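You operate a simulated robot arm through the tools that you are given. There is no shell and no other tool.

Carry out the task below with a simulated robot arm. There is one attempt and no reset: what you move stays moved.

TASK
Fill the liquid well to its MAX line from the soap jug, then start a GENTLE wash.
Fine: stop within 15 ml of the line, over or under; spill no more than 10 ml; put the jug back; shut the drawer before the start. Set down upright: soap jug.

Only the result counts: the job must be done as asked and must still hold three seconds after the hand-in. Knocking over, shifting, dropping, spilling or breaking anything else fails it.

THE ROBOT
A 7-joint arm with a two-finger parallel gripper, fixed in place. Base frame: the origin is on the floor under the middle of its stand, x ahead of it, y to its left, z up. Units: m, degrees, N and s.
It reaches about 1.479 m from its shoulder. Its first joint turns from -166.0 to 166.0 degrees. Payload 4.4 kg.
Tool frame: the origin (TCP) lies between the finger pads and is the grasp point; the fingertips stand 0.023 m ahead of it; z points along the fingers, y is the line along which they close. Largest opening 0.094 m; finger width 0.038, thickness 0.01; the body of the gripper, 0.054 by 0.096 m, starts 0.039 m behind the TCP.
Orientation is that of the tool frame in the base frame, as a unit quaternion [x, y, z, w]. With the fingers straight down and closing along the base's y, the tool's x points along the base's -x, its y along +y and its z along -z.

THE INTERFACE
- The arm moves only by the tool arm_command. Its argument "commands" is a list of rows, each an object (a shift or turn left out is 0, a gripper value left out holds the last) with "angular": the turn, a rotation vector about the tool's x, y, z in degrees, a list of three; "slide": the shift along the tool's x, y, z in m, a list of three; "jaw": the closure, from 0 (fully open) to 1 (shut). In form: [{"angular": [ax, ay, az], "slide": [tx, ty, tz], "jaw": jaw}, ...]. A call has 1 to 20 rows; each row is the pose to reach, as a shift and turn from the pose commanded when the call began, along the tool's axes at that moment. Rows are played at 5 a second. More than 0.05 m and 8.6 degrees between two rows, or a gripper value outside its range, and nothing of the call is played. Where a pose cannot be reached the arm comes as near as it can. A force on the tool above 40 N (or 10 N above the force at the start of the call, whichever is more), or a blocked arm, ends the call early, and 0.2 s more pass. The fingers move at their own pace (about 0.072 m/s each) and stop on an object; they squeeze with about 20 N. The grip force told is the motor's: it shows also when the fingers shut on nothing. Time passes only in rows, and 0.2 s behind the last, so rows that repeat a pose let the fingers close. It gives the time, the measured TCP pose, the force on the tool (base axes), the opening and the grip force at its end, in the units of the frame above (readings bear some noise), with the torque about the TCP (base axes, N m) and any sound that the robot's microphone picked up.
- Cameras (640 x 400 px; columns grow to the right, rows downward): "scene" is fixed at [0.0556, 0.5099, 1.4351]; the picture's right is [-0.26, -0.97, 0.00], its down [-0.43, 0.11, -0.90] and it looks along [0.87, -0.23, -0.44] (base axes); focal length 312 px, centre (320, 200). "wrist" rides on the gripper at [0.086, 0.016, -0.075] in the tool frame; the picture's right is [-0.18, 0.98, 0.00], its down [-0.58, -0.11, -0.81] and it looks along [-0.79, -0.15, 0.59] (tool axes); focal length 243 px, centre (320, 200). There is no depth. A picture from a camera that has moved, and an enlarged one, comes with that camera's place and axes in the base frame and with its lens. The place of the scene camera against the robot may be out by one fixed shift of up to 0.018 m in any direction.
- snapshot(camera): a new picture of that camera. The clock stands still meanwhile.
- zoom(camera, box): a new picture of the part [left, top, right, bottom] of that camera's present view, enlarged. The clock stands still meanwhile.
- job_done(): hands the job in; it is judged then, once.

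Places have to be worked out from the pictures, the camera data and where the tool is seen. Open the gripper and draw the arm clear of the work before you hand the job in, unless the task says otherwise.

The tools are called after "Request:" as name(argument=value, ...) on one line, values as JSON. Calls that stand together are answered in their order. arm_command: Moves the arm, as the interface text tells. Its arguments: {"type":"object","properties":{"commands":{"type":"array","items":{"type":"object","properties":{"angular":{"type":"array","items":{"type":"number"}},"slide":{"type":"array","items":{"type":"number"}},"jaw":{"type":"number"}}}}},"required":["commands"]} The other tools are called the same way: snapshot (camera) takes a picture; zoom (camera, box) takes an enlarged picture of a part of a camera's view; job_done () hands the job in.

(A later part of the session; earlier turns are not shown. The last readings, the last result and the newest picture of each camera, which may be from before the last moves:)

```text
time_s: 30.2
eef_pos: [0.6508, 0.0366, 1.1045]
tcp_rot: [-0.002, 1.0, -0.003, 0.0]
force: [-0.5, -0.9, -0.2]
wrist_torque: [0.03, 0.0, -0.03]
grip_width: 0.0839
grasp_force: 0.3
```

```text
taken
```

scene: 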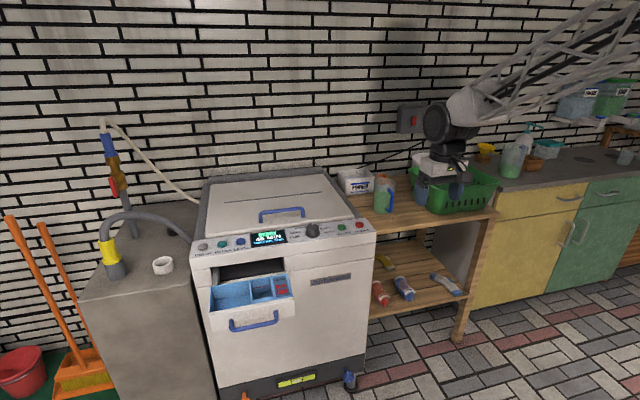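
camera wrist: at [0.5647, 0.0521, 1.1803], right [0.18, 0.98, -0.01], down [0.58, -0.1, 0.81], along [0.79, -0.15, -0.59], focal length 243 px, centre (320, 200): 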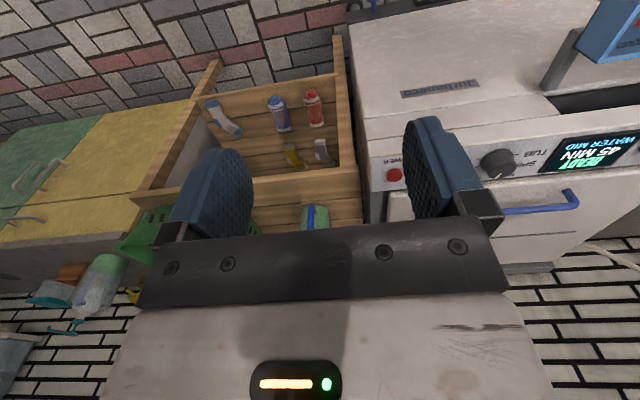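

Now the scene camera sees drawer and jug freely; I zoom in on both.

Request:
zoom(camera="scene", box=[240, 265, 304, 305])

Request:
zoom(camera="scene", box=[355, 165, 419, 220])

Request:
zoom(camera="wrist", box=[270, 170, 370, 235])

```text
10.00 times, centred on (272, 285) of scene
camera zoom: at [0.0556, 0.5099, 1.4351], right [-0.26, -0.97, 0.0], down [-0.43, 0.11, -0.9], along [0.87, -0.23, -0.44], focal length 3121 px, centre (800, -650)
```

zoom: 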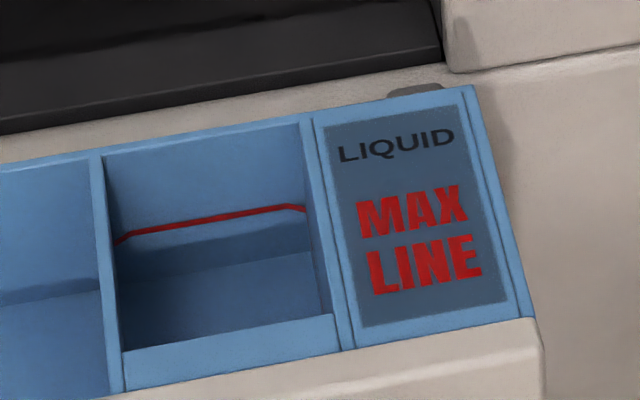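

```text
7.27 times, centred on (387, 192) of scene
camera zoom: at [0.0556, 0.5099, 1.4351], right [-0.26, -0.97, 0.0], down [-0.43, 0.11, -0.9], along [0.87, -0.23, -0.44], focal length 2270 px, centre (-167, 254)
```

zoom: 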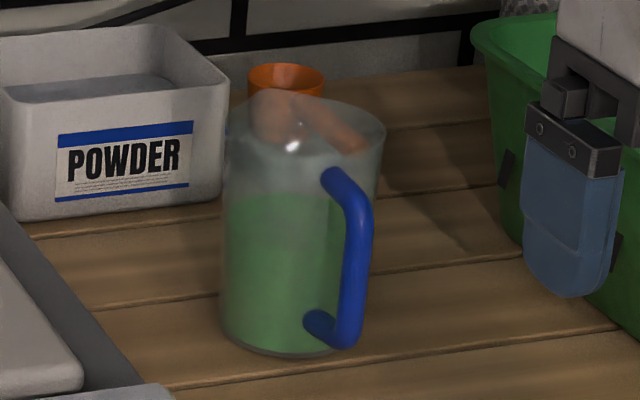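

```text
6.15 times, centred on (320, 202) of wrist
camera zoom: at [0.5647, 0.0521, 1.1803], right [0.18, 0.98, -0.01], down [0.58, -0.1, 0.81], along [0.79, -0.15, -0.59], focal length 1493 px, centre (320, 185)
```

zoom: 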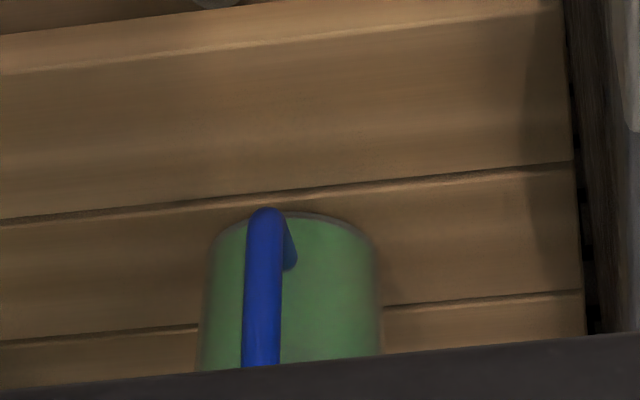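

The well is empty; its red line is about 1.7 cm above the floor. To localise the jug handle better, I pitch the tool to 45° forward-down and move closer to the jug.

Request:
arm_command(commands=[{"angular": [0, -7.5, 0], "slide": [-0.025, -0.016, 0.02]}, {"angular": [0, -15, 0], "slide": [-0.05, -0.032, 0.04]}, {"angular": [0, -22.5, 0], "slide": [-0.075, -0.048, 0.06]}, {"angular": [0, -30, 0], "slide": [-0.1, -0.064, 0.08]}, {"angular": [0, -37.5, 0], "slide": [-0.125, -0.08, 0.1]}, {"angular": [0, -45, 0], "slide": [-0.15, -0.0966, 0.125]}, {"angular": [0, -45, 0], "slide": [-0.15, -0.0966, 0.125]}])

Request:
snapshot(camera="wrist")

Request:
snapshot(camera="scene")

```text
time_s: 31.8
eef_pos: [0.8004, -0.0621, 0.979]
tcp_rot: [-0.002, 0.924, -0.003, 0.384]
force: [0.1, -0.7, -0.1]
wrist_torque: [0.01, -0.03, 0.0]
grip_width: 0.094
grasp_force: 0.2
```

```text
taken
camera wrist: at [0.6856, -0.046, 0.9717], right [0.13, 0.98, 0.12], down [-0.16, -0.1, 0.98], along [0.98, -0.14, 0.14], focal length 243 px, centre (320, 200)
```

wrist: 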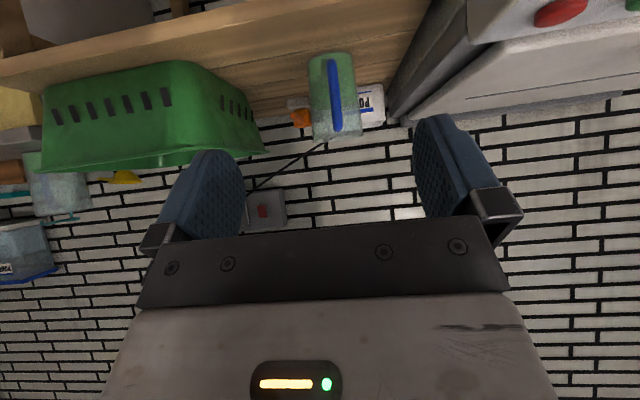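

```text
taken
```

scene: 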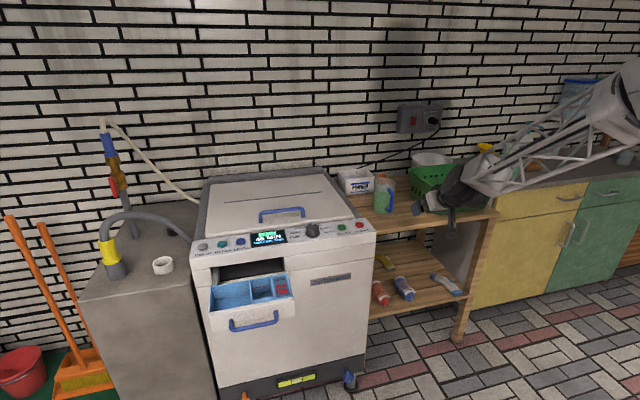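

Request:
zoom(camera="wrist", box=[280, 40, 400, 150])

Request:
zoom(camera="scene", box=[350, 160, 450, 222])

```text
3.64 times, centred on (340, 95) of wrist
camera zoom: at [0.6856, -0.046, 0.9717], right [0.13, 0.98, 0.12], down [-0.16, -0.1, 0.98], along [0.98, -0.14, 0.14], focal length 882 px, centre (247, 582)
```

zoom: 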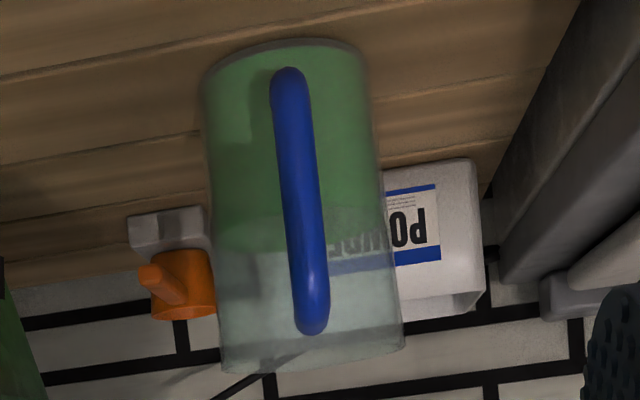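

```text
6.40 times, centred on (400, 191) of scene
camera zoom: at [0.0556, 0.5099, 1.4351], right [-0.26, -0.97, 0.0], down [-0.43, 0.11, -0.9], along [0.87, -0.23, -0.44], focal length 1998 px, centre (-192, 258)
```

zoom: 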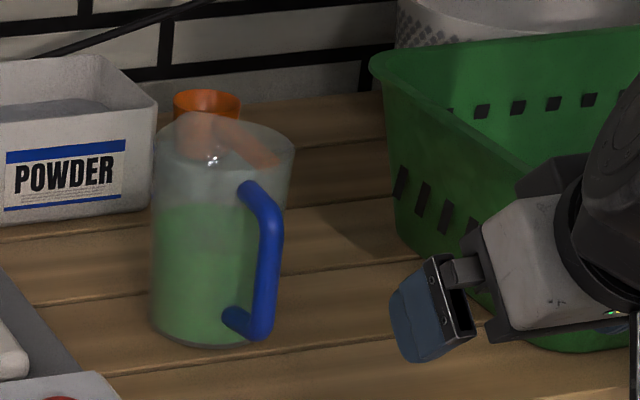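

Now I have good estimates: jug handle bar vertical at about (1.058, −0.061), spanning z 0.83–0.92; jug axis x≈1.14, shelf top z≈0.80. Before lifting the jug I rehearse, empty-handed, the pouring posture (tool yawed +90°, pitched 45° down).

Request:
arm_command(commands=[{"angular": [-5.8, 0, -5.77], "slide": [-0.0014, 0.0193, -0.0168]}, {"angular": [-11.6, 0, -11.54], "slide": [-0.0028, 0.0386, -0.0336]}, {"angular": [-17.4, 0, -17.31], "slide": [-0.0042, 0.0579, -0.0503]}, {"angular": [-23.2, 0, -23.1], "slide": [-0.0056, 0.0772, -0.0671]}, {"angular": [-29, 0, -28.86], "slide": [-0.007, 0.0965, -0.0839]}, {"angular": [-34.8, 0, -34.63], "slide": [-0.0084, 0.1158, -0.1007]}, {"angular": [-40.6, 0, -40.4], "slide": [-0.0098, 0.1351, -0.1174]}, {"angular": [-46.4, 0, -46.2], "slide": [-0.0112, 0.1544, -0.1342]}, {"angular": [-52.2, 0, -51.94], "slide": [-0.0126, 0.1737, -0.151]}, {"angular": [-58, 0, -57.7], "slide": [-0.014, 0.193, -0.1678]}, {"angular": [-63.8, 0, -63.5], "slide": [-0.0154, 0.212, -0.1845]}, {"angular": [-63.8, 0, -63.5], "slide": [-0.0154, 0.212, -0.1845]}])

Request:
snapshot(camera="scene")

```text
time_s: 34.4
eef_pos: [0.6804, 0.1506, 1.1197]
tcp_rot: [0.655, -0.652, -0.271, -0.268]
force: [-0.1, -0.2, 0.8]
wrist_torque: [0.02, -0.01, 0.0]
grip_width: 0.0939
grasp_force: 0.0
```

```text
taken
```

scene: 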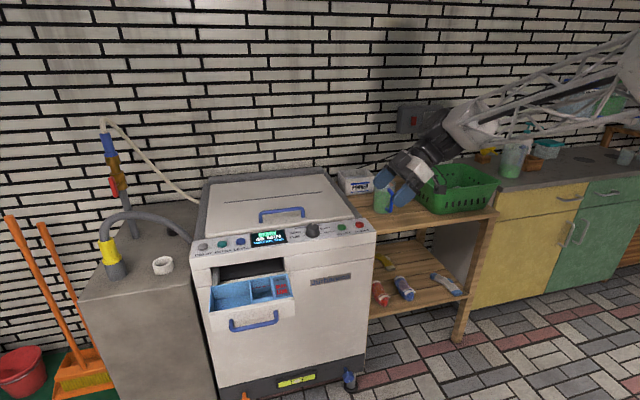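

Yaw +90° is reachable. I now move to the pour location and pitch nose-down by 60° to verify the whole pour motion is reachable.

Request:
arm_command(commands=[{"slide": [-0.01, -0.0117, 0.0383]}, {"slide": [-0.02, -0.0233, 0.0766]}, {"slide": [-0.03, -0.035, 0.1149]}, {"slide": [-0.04, -0.0467, 0.1532]}, {"slide": [-0.05, -0.0583, 0.1915]}, {"slide": [-0.06, -0.07, 0.2298]}, {"angular": [0, 7.5, 0], "slide": [-0.06, -0.07, 0.2298]}, {"angular": [0, 15, 0], "slide": [-0.06, -0.07, 0.2298]}, {"angular": [0, 22.5, 0], "slide": [-0.06, -0.07, 0.2298]}, {"angular": [0, 30, 0], "slide": [-0.06, -0.07, 0.2298]}, {"angular": [0, 37.5, 0], "slide": [-0.06, -0.07, 0.2298]}, {"angular": [0, 45, 0], "slide": [-0.06, -0.07, 0.2298]}, {"angular": [0, 52.5, 0], "slide": [-0.06, -0.07, 0.2298]}, {"angular": [0, 60, 0], "slide": [-0.06, -0.07, 0.2298]}, {"angular": [0, 60, 0], "slide": [-0.06, -0.07, 0.2298]}])

Request:
snapshot(camera="scene")

Request:
snapshot(camera="wrist")

```text
time_s: 37.6
eef_pos: [0.7497, 0.3552, 0.9982]
tcp_rot: [0.702, -0.699, 0.095, 0.094]
force: [-0.5, 0.8, -0.3]
wrist_torque: [-0.04, 0.0, 0.0]
grip_width: 0.0939
grasp_force: 0.1
```

```text
taken
```

scene: 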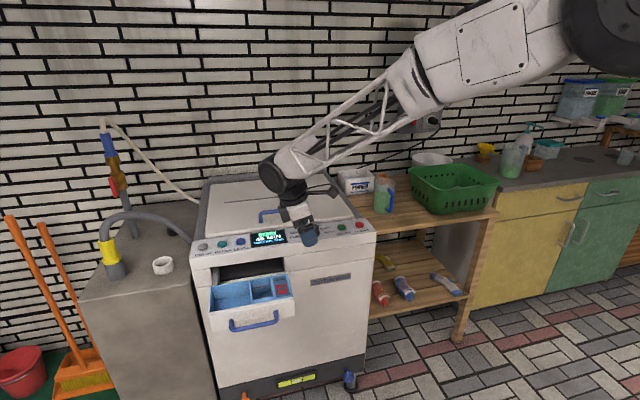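

```text
taken
camera wrist: at [0.7346, 0.2909, 1.0942], right [-0.98, 0.17, -0.05], down [0.11, 0.77, 0.62], along [0.14, 0.61, -0.78], focal length 243 px, centre (320, 200)
```

wrist: 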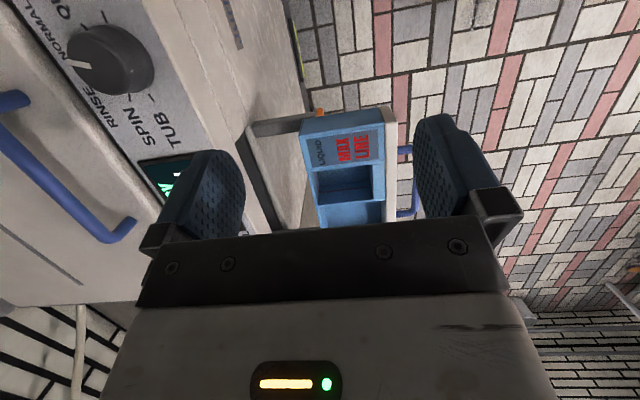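

The whole pour posture is reachable, and both cameras see the well. I zoom the wrist view to measure the well and the knob.

Request:
zoom(camera="wrist", box=[270, 90, 430, 230])

Request:
zoom(camera="wrist", box=[0, 0, 250, 150])

```text
2.86 times, centred on (350, 160) of wrist
camera zoom: at [0.7346, 0.2909, 1.0942], right [-0.98, 0.17, -0.05], down [0.11, 0.77, 0.62], along [0.14, 0.61, -0.78], focal length 693 px, centre (234, 314)
```

zoom: 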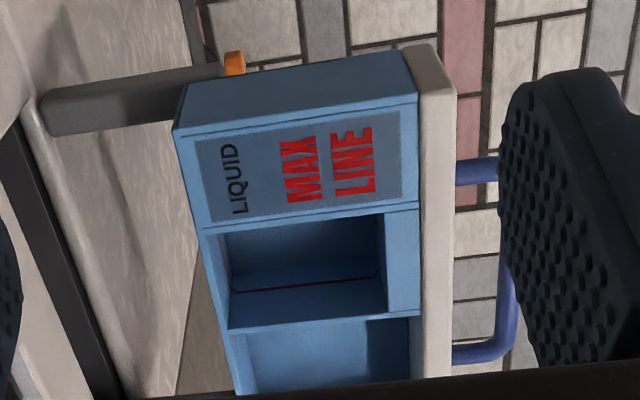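

```text
2.56 times, centred on (125, 75) of wrist
camera zoom: at [0.7346, 0.2909, 1.0942], right [-0.98, 0.17, -0.05], down [0.11, 0.77, 0.62], along [0.14, 0.61, -0.78], focal length 621 px, centre (819, 520)
```

zoom: 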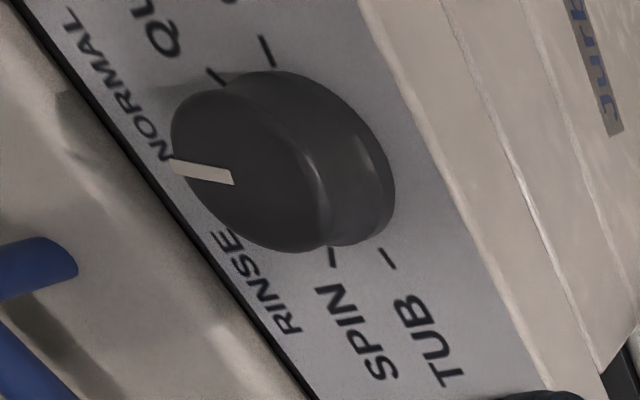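

The well opening is x 0.707–0.785, y 0.457–0.515 (centre ≈ (0.746, 0.486)). I reverse the motion to go back toward the jug.

Request:
arm_command(commands=[{"angular": [0, -7.5, 0]}, {"angular": [0, -15, 0], "slide": [0.019, 0.006, -0.005]}, {"angular": [0, -22.5, 0], "slide": [0.038, 0.012, -0.0105]}, {"angular": [0, -30, 0], "slide": [0.057, 0.0175, -0.0157]}, {"angular": [0, -37.5, 0], "slide": [0.0763, 0.0233, -0.0209]}, {"angular": [0, -45, 0], "slide": [0.1145, 0.035, -0.0314]}, {"angular": [0, -52.5, 0], "slide": [0.1527, 0.0467, -0.0419]}, {"angular": [0, -60, 0], "slide": [0.1908, 0.0583, -0.0523]}, {"angular": [0, -60, 0], "slide": [0.229, 0.07, -0.0628]}, {"angular": [0, -60, 0], "slide": [0.229, 0.07, -0.0628]}])

```text
time_s: 39.8
eef_pos: [0.6813, 0.1513, 1.1203]
tcp_rot: [0.656, -0.652, -0.271, -0.267]
force: [0.3, 0.2, 0.0]
wrist_torque: [0.02, 0.03, 0.01]
grip_width: 0.0942
grasp_force: 0.0
```

Back at the waypoint; I yaw −90° and approach the jug's handle side at a safe distance.

Request:
arm_command(commands=[{"angular": [5.79, 0, 5.79], "slide": [0.0181, -0.0108, -0.0091]}, {"angular": [11.57, 0, 11.57], "slide": [0.0363, -0.0216, -0.0183]}, {"angular": [17.36, 0, 17.36], "slide": [0.0544, -0.0325, -0.0274]}, {"angular": [23.14, 0, 23.14], "slide": [0.0725, -0.0433, -0.0365]}, {"angular": [28.93, 0, 28.93], "slide": [0.0906, -0.0541, -0.0456]}, {"angular": [34.71, 0, 34.71], "slide": [0.1088, -0.0649, -0.0548]}, {"angular": [40.5, 0, 40.5], "slide": [0.1269, -0.0757, -0.0639]}, {"angular": [46.28, 0, 46.28], "slide": [0.145, -0.0865, -0.073]}, {"angular": [52.07, 0, 52.07], "slide": [0.1631, -0.0974, -0.0821]}, {"angular": [57.85, 0, 57.85], "slide": [0.1813, -0.1082, -0.0913]}, {"angular": [63.64, 0, 63.64], "slide": [0.1994, -0.119, -0.1004]}, {"angular": [63.64, 0, 63.64], "slide": [0.1994, -0.119, -0.1004]}])

Request:
snapshot(camera="wrist")

```text
time_s: 42.4
eef_pos: [0.7991, -0.0609, 1.0504]
tcp_rot: [-0.003, 0.924, 0.0, 0.382]
force: [-0.3, 0.0, -0.4]
wrist_torque: [-0.04, 0.01, 0.0]
grip_width: 0.0939
grasp_force: 0.1
```

```text
taken
camera wrist: at [0.6856, -0.0458, 1.0433], right [0.13, 0.98, 0.13], down [-0.16, -0.11, 0.98], along [0.98, -0.15, 0.14], focal length 243 px, centre (320, 200)
```

wrist: 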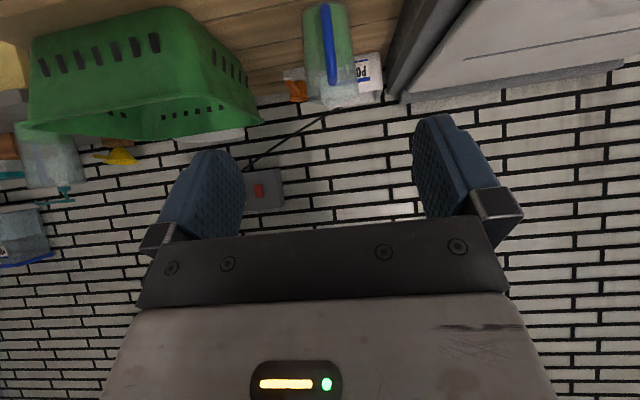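

I advance to a pre-grasp point about 12 cm behind the handle along the finger direction and look again.

Request:
arm_command(commands=[{"slide": [-0.0137, 0, 0.0355]}, {"slide": [-0.0274, 0, 0.071]}, {"slide": [-0.0411, 0, 0.1065]}, {"slide": [-0.0548, 0, 0.142]}, {"slide": [-0.0686, 0, 0.1775]}, {"slide": [-0.0686, 0, 0.1775]}])

Request:
snapshot(camera="wrist")

Request:
zoom(camera="scene", box=[350, 150, 450, 212])

```text
time_s: 43.8
eef_pos: [0.9731, -0.0589, 0.9726]
tcp_rot: [-0.002, 0.924, -0.002, 0.382]
force: [0.0, 0.1, 1.1]
wrist_torque: [-0.01, 0.0, -0.03]
grip_width: 0.0939
grasp_force: 0.0
```

```text
taken
camera wrist: at [0.8593, -0.0433, 0.9647], right [0.13, 0.98, 0.13], down [-0.16, -0.11, 0.98], along [0.98, -0.14, 0.14], focal length 243 px, centre (320, 200)
```

wrist: 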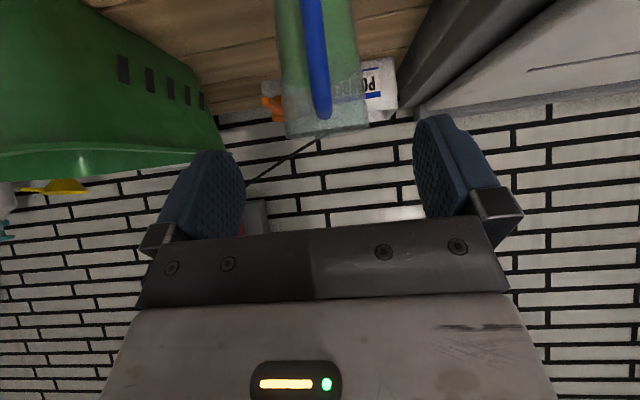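

```text
6.40 times, centred on (400, 181) of scene
camera zoom: at [0.0556, 0.5099, 1.4351], right [-0.26, -0.97, 0.0], down [-0.43, 0.11, -0.9], along [0.87, -0.23, -0.44], focal length 1998 px, centre (-192, 322)
```

zoom: 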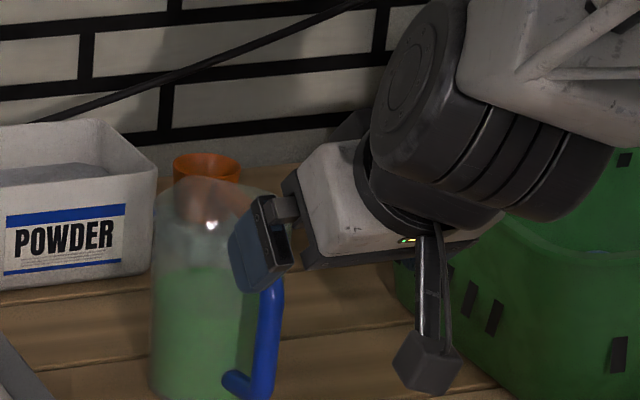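

I zoom in on the handle to refine its position.

Request:
zoom(camera="wrist", box=[250, 0, 400, 150])

```text
2.67 times, centred on (325, 75) of wrist
camera zoom: at [0.8593, -0.0433, 0.9647], right [0.13, 0.98, 0.13], down [-0.16, -0.11, 0.98], along [0.98, -0.14, 0.14], focal length 647 px, centre (307, 533)
```

zoom: 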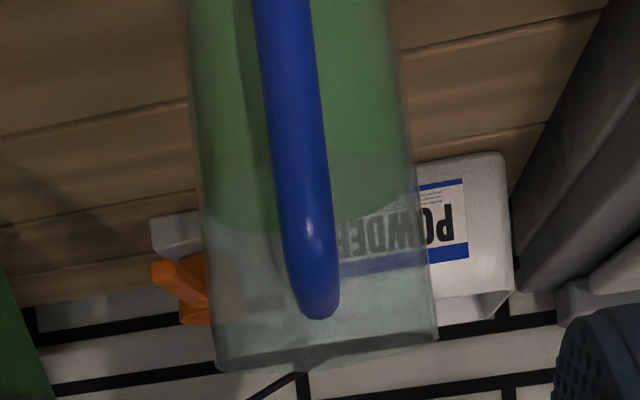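

The handle is at y≈−0.0615, x≈1.05–1.065, with a tube of ~16 mm. I advance most of the way (to x≈1.04, z≈0.905) with the jaws open, straddling the handle.

Request:
arm_command(commands=[{"slide": [0, -0.0026, 0.02]}, {"slide": [0, -0.0026, 0.045]}, {"slide": [0, -0.0026, 0.07]}, {"slide": [0, -0.0026, 0.085]}, {"slide": [0, -0.0026, 0.095]}, {"slide": [0, -0.0026, 0.095]}])

Request:
snapshot(camera="wrist")

Request:
zoom(camera="scene", box=[355, 160, 435, 212])

```text
time_s: 45.2
eef_pos: [1.0401, -0.0624, 0.9045]
tcp_rot: [-0.001, 0.924, -0.001, 0.382]
force: [0.7, 0.4, 0.8]
wrist_torque: [0.01, 0.0, 0.02]
grip_width: 0.0939
grasp_force: 0.0
```

```text
taken
camera wrist: at [0.9266, -0.0471, 0.8968], right [0.13, 0.98, 0.13], down [-0.16, -0.11, 0.98], along [0.98, -0.14, 0.14], focal length 243 px, centre (320, 200)
```

wrist: 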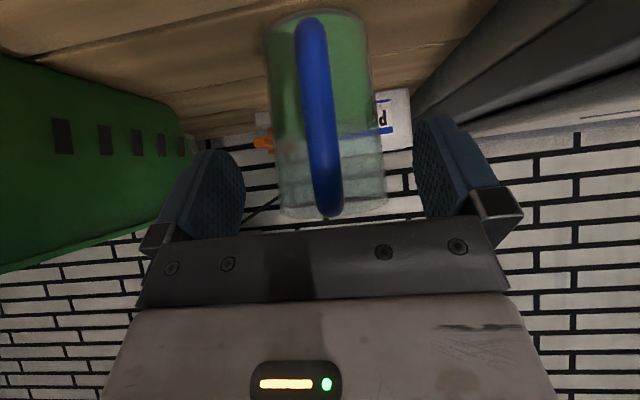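

```text
7.69 times, centred on (395, 186) of scene
camera zoom: at [0.0556, 0.5099, 1.4351], right [-0.26, -0.97, 0.0], down [-0.43, 0.11, -0.9], along [0.87, -0.23, -0.44], focal length 2401 px, centre (-257, 308)
```

zoom: 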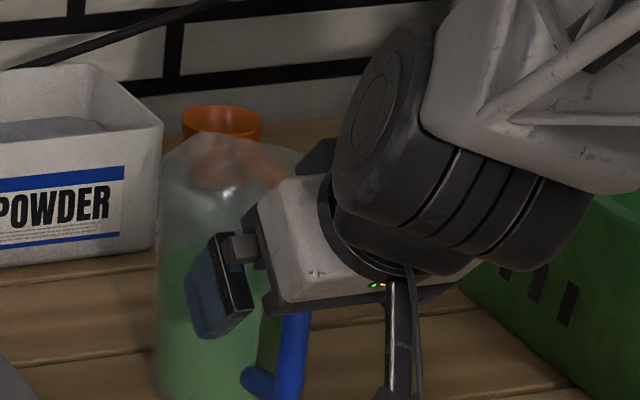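

Combining views, the bar is at x≈1.06, y≈−0.062, spanning z 0.825–0.925. I advance the last 2 cm and close the jaws.

Request:
arm_command(commands=[{"slide": [-0.0009, 0.0005, 0.011]}, {"slide": [-0.0018, 0.0005, 0.0223]}, {"slide": [-0.0018, 0.0005, 0.0223]}])

Request:
snapshot(camera="wrist")

```text
time_s: 46.0
eef_pos: [1.0569, -0.0634, 0.8901]
tcp_rot: [-0.002, 0.924, 0.0, 0.382]
force: [-0.6, 0.4, 0.8]
wrist_torque: [0.01, 0.0, 0.01]
grip_width: 0.0939
grasp_force: 0.1
```

```text
taken
camera wrist: at [0.9442, -0.0472, 0.883], right [0.13, 0.98, 0.13], down [-0.16, -0.11, 0.98], along [0.98, -0.14, 0.14], focal length 243 px, centre (320, 200)
```

wrist: 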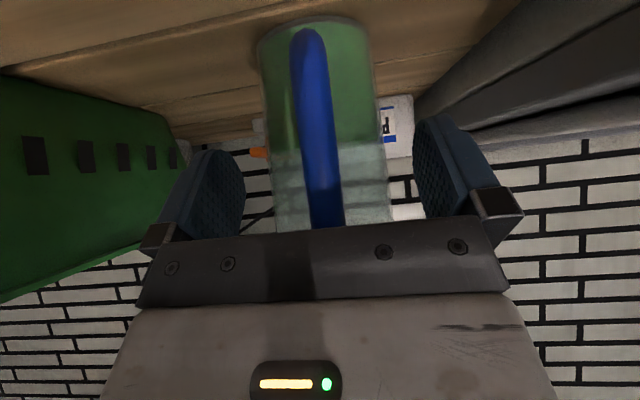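

The handle lies between the open fingers without contact. I close the jaws.

Request:
arm_command(commands=[{"slide": [0, 0, 0], "jaw": 0.5}, {"slide": [0, 0, 0], "jaw": 0.7}, {"slide": [0, 0, 0], "jaw": 0.8}, {"slide": [0, 0, 0], "jaw": 0.9}, {"slide": [0, 0, 0], "jaw": 1.0}, {"slide": [0, 0, 0], "jaw": 1.0}])

Request:
snapshot(camera="wrist")

```text
time_s: 47.4
eef_pos: [1.0579, -0.0625, 0.891]
tcp_rot: [-0.003, 0.924, 0.0, 0.381]
force: [0.2, 0.5, 2.6]
wrist_torque: [0.21, -0.19, 0.0]
grip_width: 0.0149
grasp_force: 20.1
```

```text
taken
camera wrist: at [0.9442, -0.0472, 0.8831], right [0.13, 0.98, 0.13], down [-0.16, -0.11, 0.98], along [0.98, -0.14, 0.14], focal length 243 px, centre (320, 200)
```

wrist: 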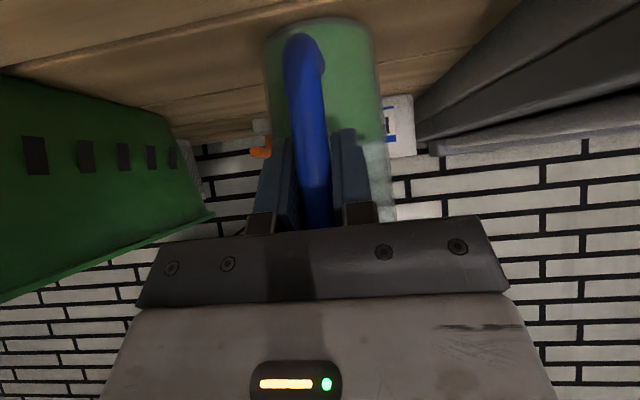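

The handle is gripped (14.9 mm, 20 N). I lift 2 cm slowly and check whether the jug stays upright.

Request:
arm_command(commands=[{"slide": [-0.0018, 0, -0.0018], "jaw": 1.0}, {"slide": [-0.0035, 0, -0.0035], "jaw": 1.0}, {"slide": [-0.007, 0, -0.007], "jaw": 1.0}, {"slide": [-0.0106, 0, -0.0106], "jaw": 1.0}, {"slide": [-0.0141, 0, -0.0141], "jaw": 1.0}, {"slide": [-0.0141, 0, -0.0141], "jaw": 1.0}])

Request:
snapshot(camera="wrist")

Request:
zoom(camera="scene", box=[355, 160, 435, 220])

```text
time_s: 48.8
eef_pos: [1.0592, -0.063, 0.9112]
tcp_rot: [-0.002, 0.924, -0.001, 0.382]
force: [-0.6, -0.5, 1.2]
wrist_torque: [0.15, -0.22, 0.01]
grip_width: 0.0147
grasp_force: 20.2
```

```text
taken
camera wrist: at [0.9452, -0.0473, 0.9038], right [0.13, 0.98, 0.13], down [-0.16, -0.11, 0.98], along [0.98, -0.14, 0.14], focal length 243 px, centre (320, 200)
```

wrist: 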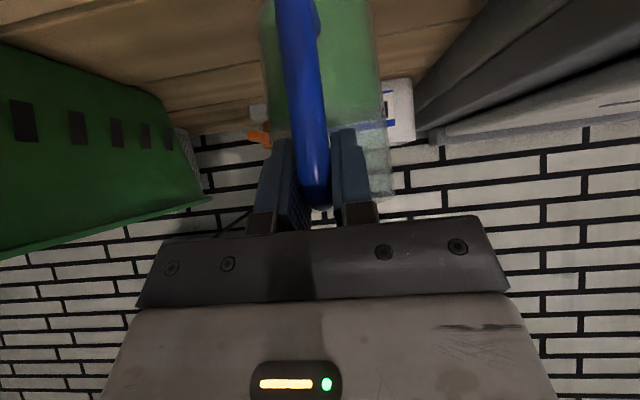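

```text
6.67 times, centred on (395, 190) of scene
camera zoom: at [0.0556, 0.5099, 1.4351], right [-0.26, -0.97, 0.0], down [-0.43, 0.11, -0.9], along [0.87, -0.23, -0.44], focal length 2081 px, centre (-180, 267)
```

zoom: 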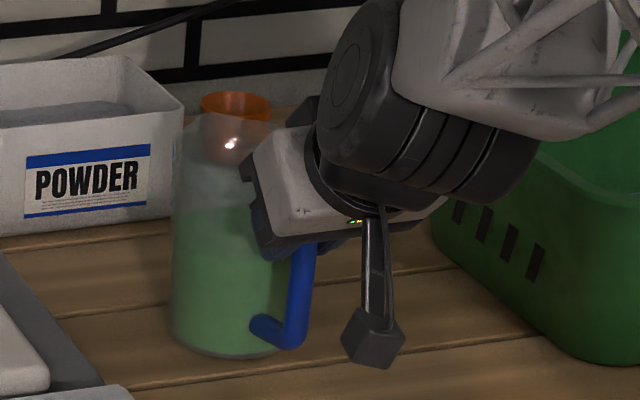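

The fingers slid 2 cm up the handle and the jug stayed on the shelf, so the grip isn't holding. I zoom in to see how the handle actually sits between the pads.

Request:
zoom(camera="wrist", box=[220, 90, 420, 240])

Request:
zoom(camera="scene", box=[370, 175, 420, 215])

```text
2.67 times, centred on (320, 165) of wrist
camera zoom: at [0.9452, -0.0473, 0.9038], right [0.13, 0.98, 0.13], down [-0.16, -0.11, 0.98], along [0.98, -0.14, 0.14], focal length 647 px, centre (320, 293)
```

zoom: 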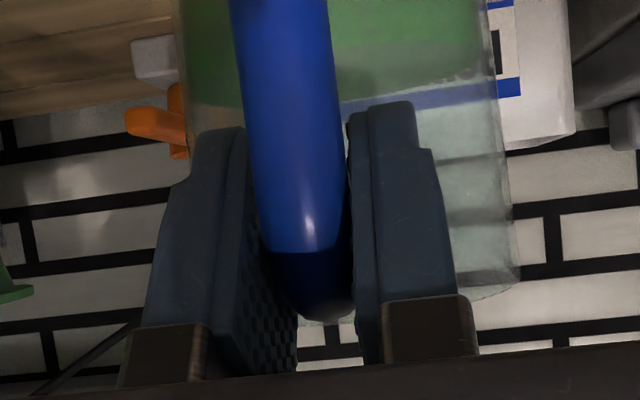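

```text
10.00 times, centred on (395, 195) of scene
camera zoom: at [0.0556, 0.5099, 1.4351], right [-0.26, -0.97, 0.0], down [-0.43, 0.11, -0.9], along [0.87, -0.23, -0.44], focal length 3121 px, centre (-430, 250)
```

zoom: 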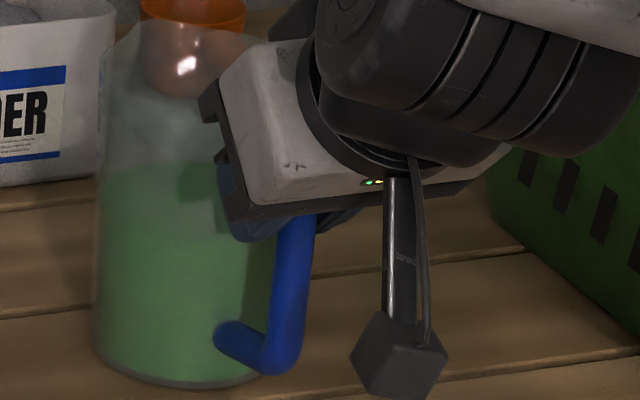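

The handle is between both pads. I do a small test lift of 6 mm and read the force right after to judge the friction.

Request:
arm_command(commands=[{"slide": [0.0106, 0, 0.0106], "jaw": 1.0}, {"slide": [0.0141, 0, 0.0141], "jaw": 1.0}, {"slide": [0.0141, 0, 0.0141], "jaw": 1.0}])

Request:
arm_command(commands=[{"slide": [-0.0042, 0, -0.0042], "jaw": 1.0}])

```text
time_s: 49.6
eef_pos: [1.0574, -0.0634, 0.8893]
tcp_rot: [-0.002, 0.924, -0.002, 0.382]
force: [-5.0, 0.5, 17.0]
wrist_torque: [0.06, -0.12, 0.05]
grip_width: 0.0148
grasp_force: 20.0
```

```text
time_s: 50.0
eef_pos: [1.0568, -0.063, 0.8945]
tcp_rot: [-0.003, 0.925, -0.001, 0.381]
force: [0.4, 0.6, -4.0]
wrist_torque: [0.0, 0.32, -0.01]
grip_width: 0.0151
grasp_force: 20.1
```

Pushing down gave +17 N, lifting 6 mm gave −4 N. I lift further in small steps and read the load each time.

Request:
arm_command(commands=[{"slide": [-0.0035, 0, -0.0035], "jaw": 1.0}])

Request:
arm_command(commands=[{"slide": [-0.0035, 0, -0.0035], "jaw": 1.0}])

Request:
zoom(camera="scene", box=[360, 175, 420, 220])

Request:
snapshot(camera="wrist")

```text
time_s: 50.4
eef_pos: [1.0587, -0.0636, 0.8996]
tcp_rot: [-0.003, 0.925, -0.001, 0.381]
force: [0.0, -0.2, -4.4]
wrist_torque: [0.02, 0.3, 0.01]
grip_width: 0.015
grasp_force: 20.0
```

```text
time_s: 50.8
eef_pos: [1.0571, -0.0642, 0.9062]
tcp_rot: [-0.003, 0.924, -0.001, 0.382]
force: [-0.3, 0.5, -5.2]
wrist_torque: [0.0, 0.31, -0.02]
grip_width: 0.0148
grasp_force: 20.4
```

```text
8.89 times, centred on (390, 198) of scene
camera zoom: at [0.0556, 0.5099, 1.4351], right [-0.26, -0.97, 0.0], down [-0.43, 0.11, -0.9], along [0.87, -0.23, -0.44], focal length 2774 px, centre (-302, 222)
```

zoom: 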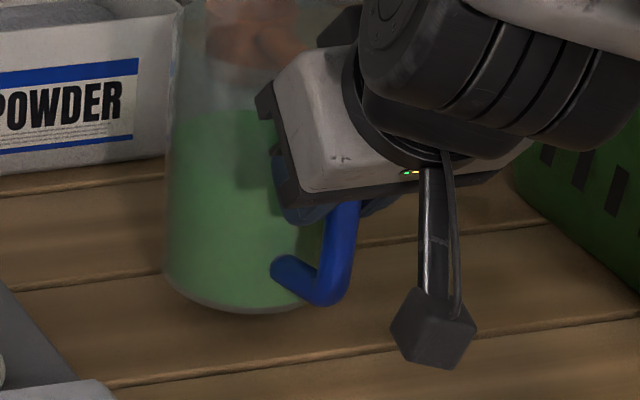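

```text
taken
camera wrist: at [0.9447, -0.047, 0.8993], right [0.13, 0.98, 0.13], down [-0.16, -0.11, 0.98], along [0.98, -0.14, 0.14], focal length 243 px, centre (320, 200)
```

wrist: 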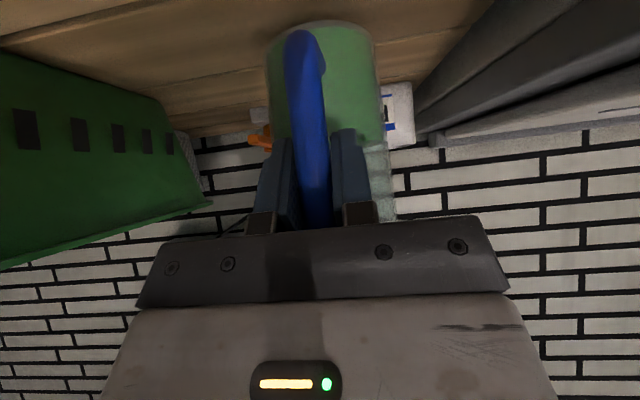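

The jug is lifting now (load ≈ 5 N, handle fixed relative to the fingers). I hold still for a second to check for creep.

Request:
arm_command(commands=[{"slide": [0, 0, 0], "jaw": 1.0}, {"slide": [0, 0, 0], "jaw": 1.0}, {"slide": [0, 0, 0], "jaw": 1.0}, {"slide": [0, 0, 0], "jaw": 1.0}, {"slide": [0, 0, 0], "jaw": 1.0}])

Request:
snapshot(camera="wrist")

Request:
zoom(camera="scene", box=[360, 175, 420, 220])

```text
time_s: 52.0
eef_pos: [1.0582, -0.0632, 0.9064]
tcp_rot: [-0.002, 0.925, -0.001, 0.381]
force: [-0.1, 0.7, -3.9]
wrist_torque: [0.02, 0.31, 0.01]
grip_width: 0.0148
grasp_force: 19.8
```

```text
taken
camera wrist: at [0.9448, -0.047, 0.8993], right [0.13, 0.98, 0.13], down [-0.16, -0.11, 0.98], along [0.98, -0.14, 0.14], focal length 243 px, centre (320, 200)
```

wrist: 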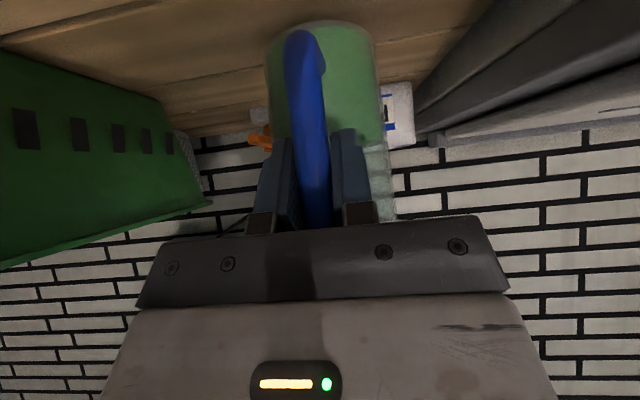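

```text
8.89 times, centred on (390, 198) of scene
camera zoom: at [0.0556, 0.5099, 1.4351], right [-0.26, -0.97, 0.0], down [-0.43, 0.11, -0.9], along [0.87, -0.23, -0.44], focal length 2774 px, centre (-302, 222)
```

zoom: 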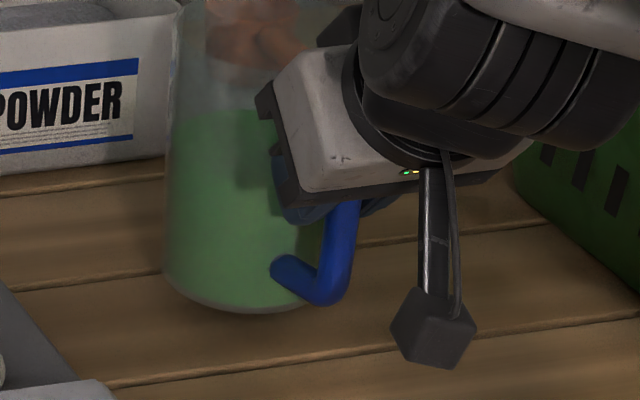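

The grip is stable (no creep, load ≈4.5 N, so about 0.45 kg). I lift the jug another 12 cm gently and draw it back toward the robot.

Request:
arm_command(commands=[{"slide": [-0.007, 0, -0.007], "jaw": 1.0}, {"slide": [-0.0176, 0, -0.0176], "jaw": 1.0}, {"slide": [-0.0283, 0, -0.0283], "jaw": 1.0}, {"slide": [-0.0389, 0, -0.0389], "jaw": 1.0}, {"slide": [-0.0495, 0, -0.0495], "jaw": 1.0}, {"slide": [-0.0601, 0, -0.0601], "jaw": 1.0}, {"slide": [-0.0707, 0, -0.0707], "jaw": 1.0}, {"slide": [-0.0814, 0, -0.0814], "jaw": 1.0}, {"slide": [-0.0848, 0, -0.0884], "jaw": 1.0}, {"slide": [-0.0742, 0, -0.099], "jaw": 1.0}, {"slide": [-0.06, 0, -0.1131], "jaw": 1.0}, {"slide": [-0.0459, 0, -0.1272], "jaw": 1.0}, {"slide": [-0.0318, 0, -0.1414], "jaw": 1.0}, {"slide": [-0.0176, 0, -0.1555], "jaw": 1.0}])

Request:
snapshot(camera="scene")

Request:
snapshot(camera="wrist")

```text
time_s: 55.0
eef_pos: [0.9598, -0.0626, 1.0294]
tcp_rot: [-0.002, 0.925, -0.001, 0.381]
force: [-1.0, 0.0, -3.7]
wrist_torque: [0.01, 0.3, -0.02]
grip_width: 0.0149
grasp_force: 20.1
```

```text
taken
```

scene: 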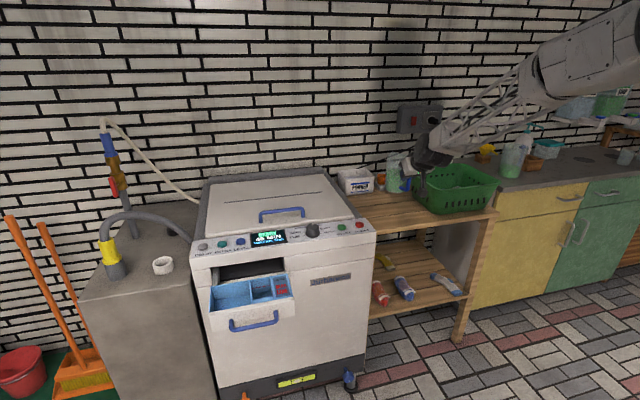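

```text
taken
camera wrist: at [0.8464, -0.0475, 1.0212], right [0.13, 0.98, 0.13], down [-0.16, -0.11, 0.98], along [0.98, -0.14, 0.14], focal length 243 px, centre (320, 200)
```

wrist: 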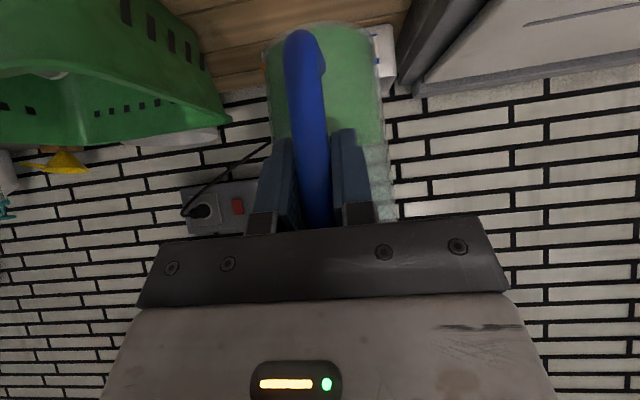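

The jug is held firmly. I move it back and up to a clear point before yawing.

Request:
arm_command(commands=[{"slide": [0.0035, 0, -0.0106], "jaw": 1.0}, {"slide": [0.0106, 0, -0.0318], "jaw": 1.0}, {"slide": [0.0177, 0, -0.053], "jaw": 1.0}, {"slide": [0.0247, 0, -0.0742], "jaw": 1.0}, {"slide": [0.0318, 0, -0.0954], "jaw": 1.0}, {"slide": [0.0389, 0, -0.1167], "jaw": 1.0}, {"slide": [0.0459, 0, -0.1379], "jaw": 1.0}, {"slide": [0.053, 0, -0.1591], "jaw": 1.0}, {"slide": [0.0601, 0, -0.1803], "jaw": 1.0}, {"slide": [0.0636, 0, -0.1909], "jaw": 1.0}])

```text
time_s: 57.2
eef_pos: [0.7811, -0.0632, 1.1196]
tcp_rot: [-0.003, 0.925, -0.001, 0.38]
force: [0.2, 0.4, -4.8]
wrist_torque: [0.0, 0.27, -0.01]
grip_width: 0.0148
grasp_force: 19.7
```

Next I yaw the jug by +90° (spout toward +y) while moving left, in smooth steps.

Request:
arm_command(commands=[{"angular": [-1.91, 0, -1.91], "slide": [0.0015, 0.007, -0.0019], "jaw": 1.0}, {"angular": [-6.38, 0, -6.35], "slide": [0.0049, 0.0233, -0.0064], "jaw": 1.0}, {"angular": [-11.48, 0, -11.43], "slide": [0.0089, 0.0419, -0.0115], "jaw": 1.0}, {"angular": [-17.23, 0, -17.15], "slide": [0.0133, 0.0629, -0.0172], "jaw": 1.0}, {"angular": [-22.97, 0, -22.86], "slide": [0.0177, 0.0839, -0.023], "jaw": 1.0}, {"angular": [-28.71, 0, -28.58], "slide": [0.0222, 0.1049, -0.0287], "jaw": 1.0}, {"angular": [-34.45, 0, -34.29], "slide": [0.0266, 0.1258, -0.0345], "jaw": 1.0}, {"angular": [-40.19, 0, -40.0], "slide": [0.0311, 0.1468, -0.0402], "jaw": 1.0}, {"angular": [-45.94, 0, -45.72], "slide": [0.0355, 0.1678, -0.0459], "jaw": 1.0}, {"angular": [-51.68, 0, -51.44], "slide": [0.0399, 0.1887, -0.0517], "jaw": 1.0}, {"angular": [-56.78, 0, -56.5], "slide": [0.0439, 0.2074, -0.0568], "jaw": 1.0}, {"angular": [-61.25, 0, -60.96], "slide": [0.0473, 0.2237, -0.0612], "jaw": 1.0}, {"angular": [-63.8, 0, -63.5], "slide": [0.0493, 0.233, -0.0638], "jaw": 1.0}, {"angular": [-63.8, 0, -63.5], "slide": [0.0493, 0.233, -0.0638], "jaw": 1.0}])

Request:
snapshot(camera="scene")

Request:
snapshot(camera="wrist")

```text
time_s: 60.2
eef_pos: [0.6998, 0.171, 1.1297]
tcp_rot: [0.654, -0.653, -0.272, -0.268]
force: [0.1, -0.5, -3.8]
wrist_torque: [-0.34, 0.01, 0.01]
grip_width: 0.0148
grasp_force: 20.4
```

```text
taken
```

scene: 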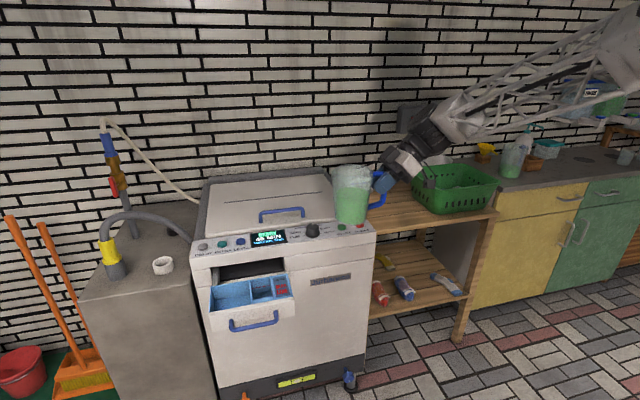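

```text
taken
camera wrist: at [0.6847, 0.0566, 1.1221], right [-0.98, 0.13, 0.14], down [0.11, -0.16, 0.98], along [0.14, 0.98, 0.14], focal length 243 px, centre (320, 200)
```

wrist: 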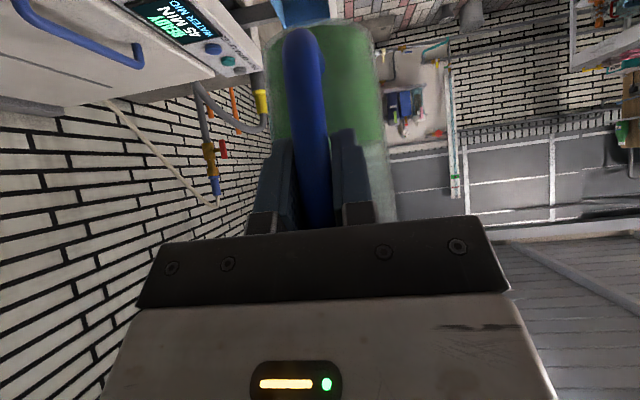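

The jug is now side-on to the scene camera; I zoom in to see its shape, spout and fill level.

Request:
zoom(camera="scene", box=[310, 150, 410, 240])

```text
4.44 times, centred on (360, 195) of scene
camera zoom: at [0.0556, 0.5099, 1.4351], right [-0.26, -0.97, 0.0], down [-0.43, 0.11, -0.9], along [0.87, -0.23, -0.44], focal length 1387 px, centre (142, 222)
```

zoom: 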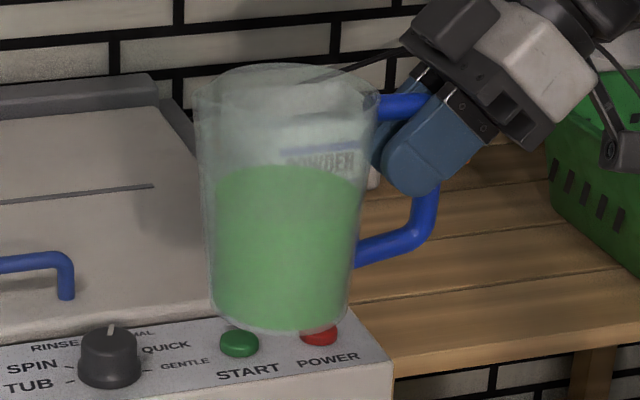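

The jug is about half full (spout lip ≈0.128 m ahead and 0.034 m above the TCP), so pouring should begin near 55° tilt. I move over toward the well and tilt to 45° while the lip stays high above the well.

Request:
arm_command(commands=[{"slide": [-0.005, -0.005, 0.005], "jaw": 1.0}, {"slide": [-0.017, -0.017, 0.017], "jaw": 1.0}, {"slide": [-0.03, -0.031, 0.03], "jaw": 1.0}, {"slide": [-0.043, -0.044, 0.043], "jaw": 1.0}, {"slide": [-0.0488, -0.05, 0.0488], "jaw": 1.0}, {"angular": [0, 2.5, 0], "slide": [-0.0488, -0.05, 0.0588], "jaw": 1.0}, {"angular": [0, 7.5, 0], "slide": [-0.0488, -0.05, 0.0748], "jaw": 1.0}, {"angular": [0, 12.5, 0], "slide": [-0.0488, -0.05, 0.0908], "jaw": 1.0}, {"angular": [0, 17.5, 0], "slide": [-0.0488, -0.05, 0.1088], "jaw": 1.0}, {"angular": [0, 22.5, 0], "slide": [-0.0488, -0.05, 0.1268], "jaw": 1.0}, {"angular": [0, 27.5, 0], "slide": [-0.0488, -0.05, 0.1448], "jaw": 1.0}, {"angular": [0, 32.5, 0], "slide": [-0.0488, -0.05, 0.1628], "jaw": 1.0}, {"angular": [0, 37.5, 0], "slide": [-0.0488, -0.05, 0.1808], "jaw": 1.0}, {"angular": [0, 40, 0], "slide": [-0.0488, -0.05, 0.1968], "jaw": 1.0}, {"angular": [0, 40, 0], "slide": [-0.0488, -0.05, 0.2086], "jaw": 1.0}, {"angular": [0, 40, 0], "slide": [-0.0488, -0.05, 0.2086], "jaw": 1.0}])

Request:
snapshot(camera="scene")

Request:
snapshot(camera="wrist")

```text
time_s: 63.6
eef_pos: [0.7482, 0.3523, 1.0154]
tcp_rot: [0.708, -0.705, -0.033, -0.028]
force: [1.5, -0.6, -3.7]
wrist_torque: [-0.08, -0.01, 0.01]
grip_width: 0.0146
grasp_force: 20.6
```

```text
taken
```

scene: 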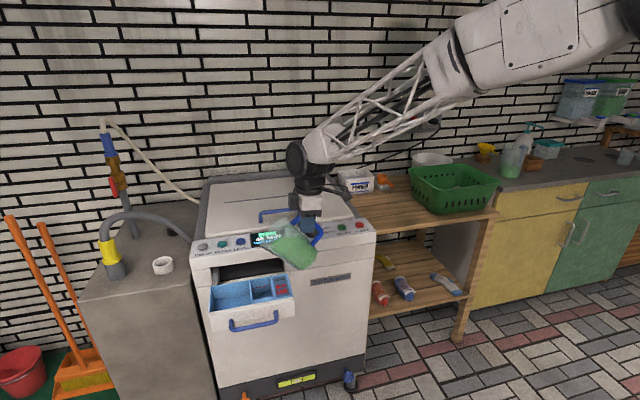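

```text
taken
camera wrist: at [0.7336, 0.2586, 1.0836], right [-0.98, 0.18, 0.02], down [0.11, 0.51, 0.85], along [0.14, 0.84, -0.52], focal length 243 px, centre (320, 200)
```

wrist: 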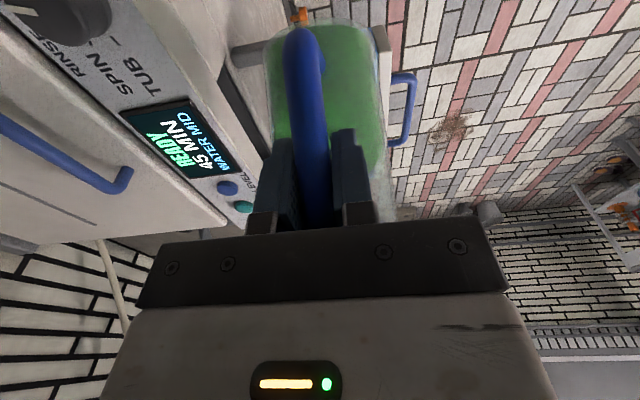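

Request:
zoom(camera="scene", box=[230, 190, 350, 310])

```text
3.33 times, centred on (290, 250) of scene
camera zoom: at [0.0556, 0.5099, 1.4351], right [-0.26, -0.97, 0.0], down [-0.43, 0.11, -0.9], along [0.87, -0.23, -0.44], focal length 1040 px, centre (420, 33)
```

zoom: 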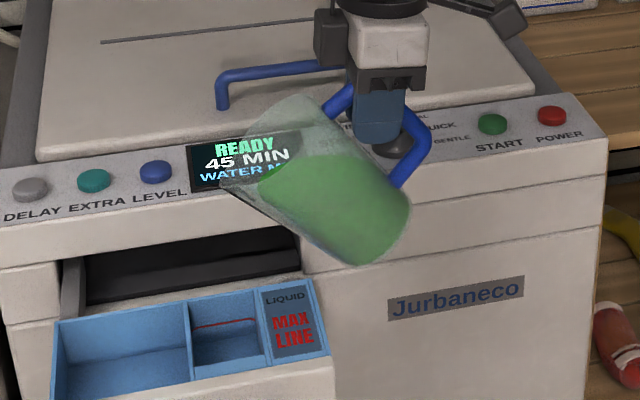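

The jug lip is at about (0.748, 0.475, 0.96), directly above the well, with the liquid still ~2.5 cm short of the lip. I tilt 5° more while lowering 3 cm.

Request:
arm_command(commands=[{"angular": [0, 1, 0], "slide": [0.0004, 0, 0.0075], "jaw": 1.0}, {"angular": [0, 2.5, 0], "slide": [0.0008, 0, 0.015], "jaw": 1.0}, {"angular": [0, 4, 0], "slide": [0.0012, 0, 0.0225], "jaw": 1.0}, {"angular": [0, 5, 0], "slide": [0.0016, 0, 0.03], "jaw": 1.0}, {"angular": [0, 5, 0], "slide": [0.0016, 0, 0.03], "jaw": 1.0}])

Request:
zoom(camera="scene", box=[230, 190, 350, 310])

```text
time_s: 64.8
eef_pos: [0.7482, 0.352, 0.9857]
tcp_rot: [0.708, -0.706, -0.001, 0.003]
force: [-0.6, -0.8, -4.2]
wrist_torque: [-0.02, 0.03, -0.03]
grip_width: 0.015
grasp_force: 20.0
```

```text
3.33 times, centred on (290, 250) of scene
camera zoom: at [0.0556, 0.5099, 1.4351], right [-0.26, -0.97, 0.0], down [-0.43, 0.11, -0.9], along [0.87, -0.23, -0.44], focal length 1040 px, centre (420, 33)
```

zoom: 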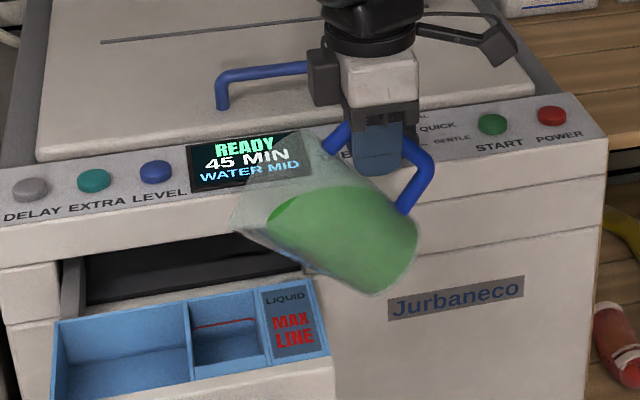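

Still ~2 cm of wall before the lip. I tilt to 50°, keeping the lip over the well at z≈0.905.

Request:
arm_command(commands=[{"angular": [0, 1.2, 0], "slide": [-0.0019, 0, 0.0011], "jaw": 1.0}, {"angular": [0, 2.5, 0], "slide": [-0.0038, 0, 0.0022], "jaw": 1.0}, {"angular": [0, 3.8, 0], "slide": [-0.0058, 0, 0.0034], "jaw": 1.0}, {"angular": [0, 5, 0], "slide": [-0.0077, 0, 0.0045], "jaw": 1.0}, {"angular": [0, 5, 0], "slide": [-0.0077, 0, 0.0045], "jaw": 1.0}])

Request:
zoom(camera="scene", box=[230, 190, 350, 310])

```text
time_s: 66.0
eef_pos: [0.749, 0.3597, 0.9803]
tcp_rot: [0.708, -0.705, 0.029, 0.033]
force: [-0.2, 0.4, -3.7]
wrist_torque: [0.0, 0.0, -0.01]
grip_width: 0.0149
grasp_force: 19.2
```

```text
3.33 times, centred on (290, 250) of scene
camera zoom: at [0.0556, 0.5099, 1.4351], right [-0.26, -0.97, 0.0], down [-0.43, 0.11, -0.9], along [0.87, -0.23, -0.44], focal length 1040 px, centre (420, 33)
```

zoom: 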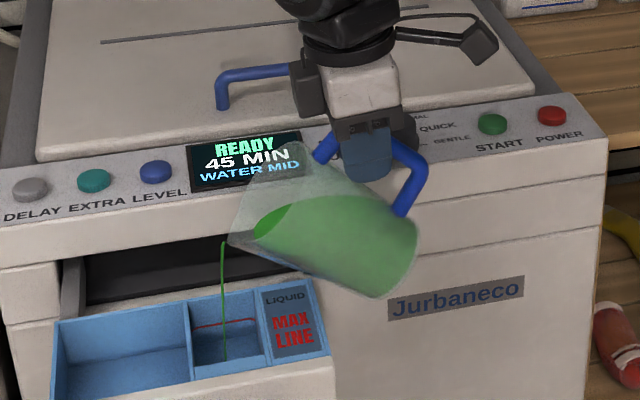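

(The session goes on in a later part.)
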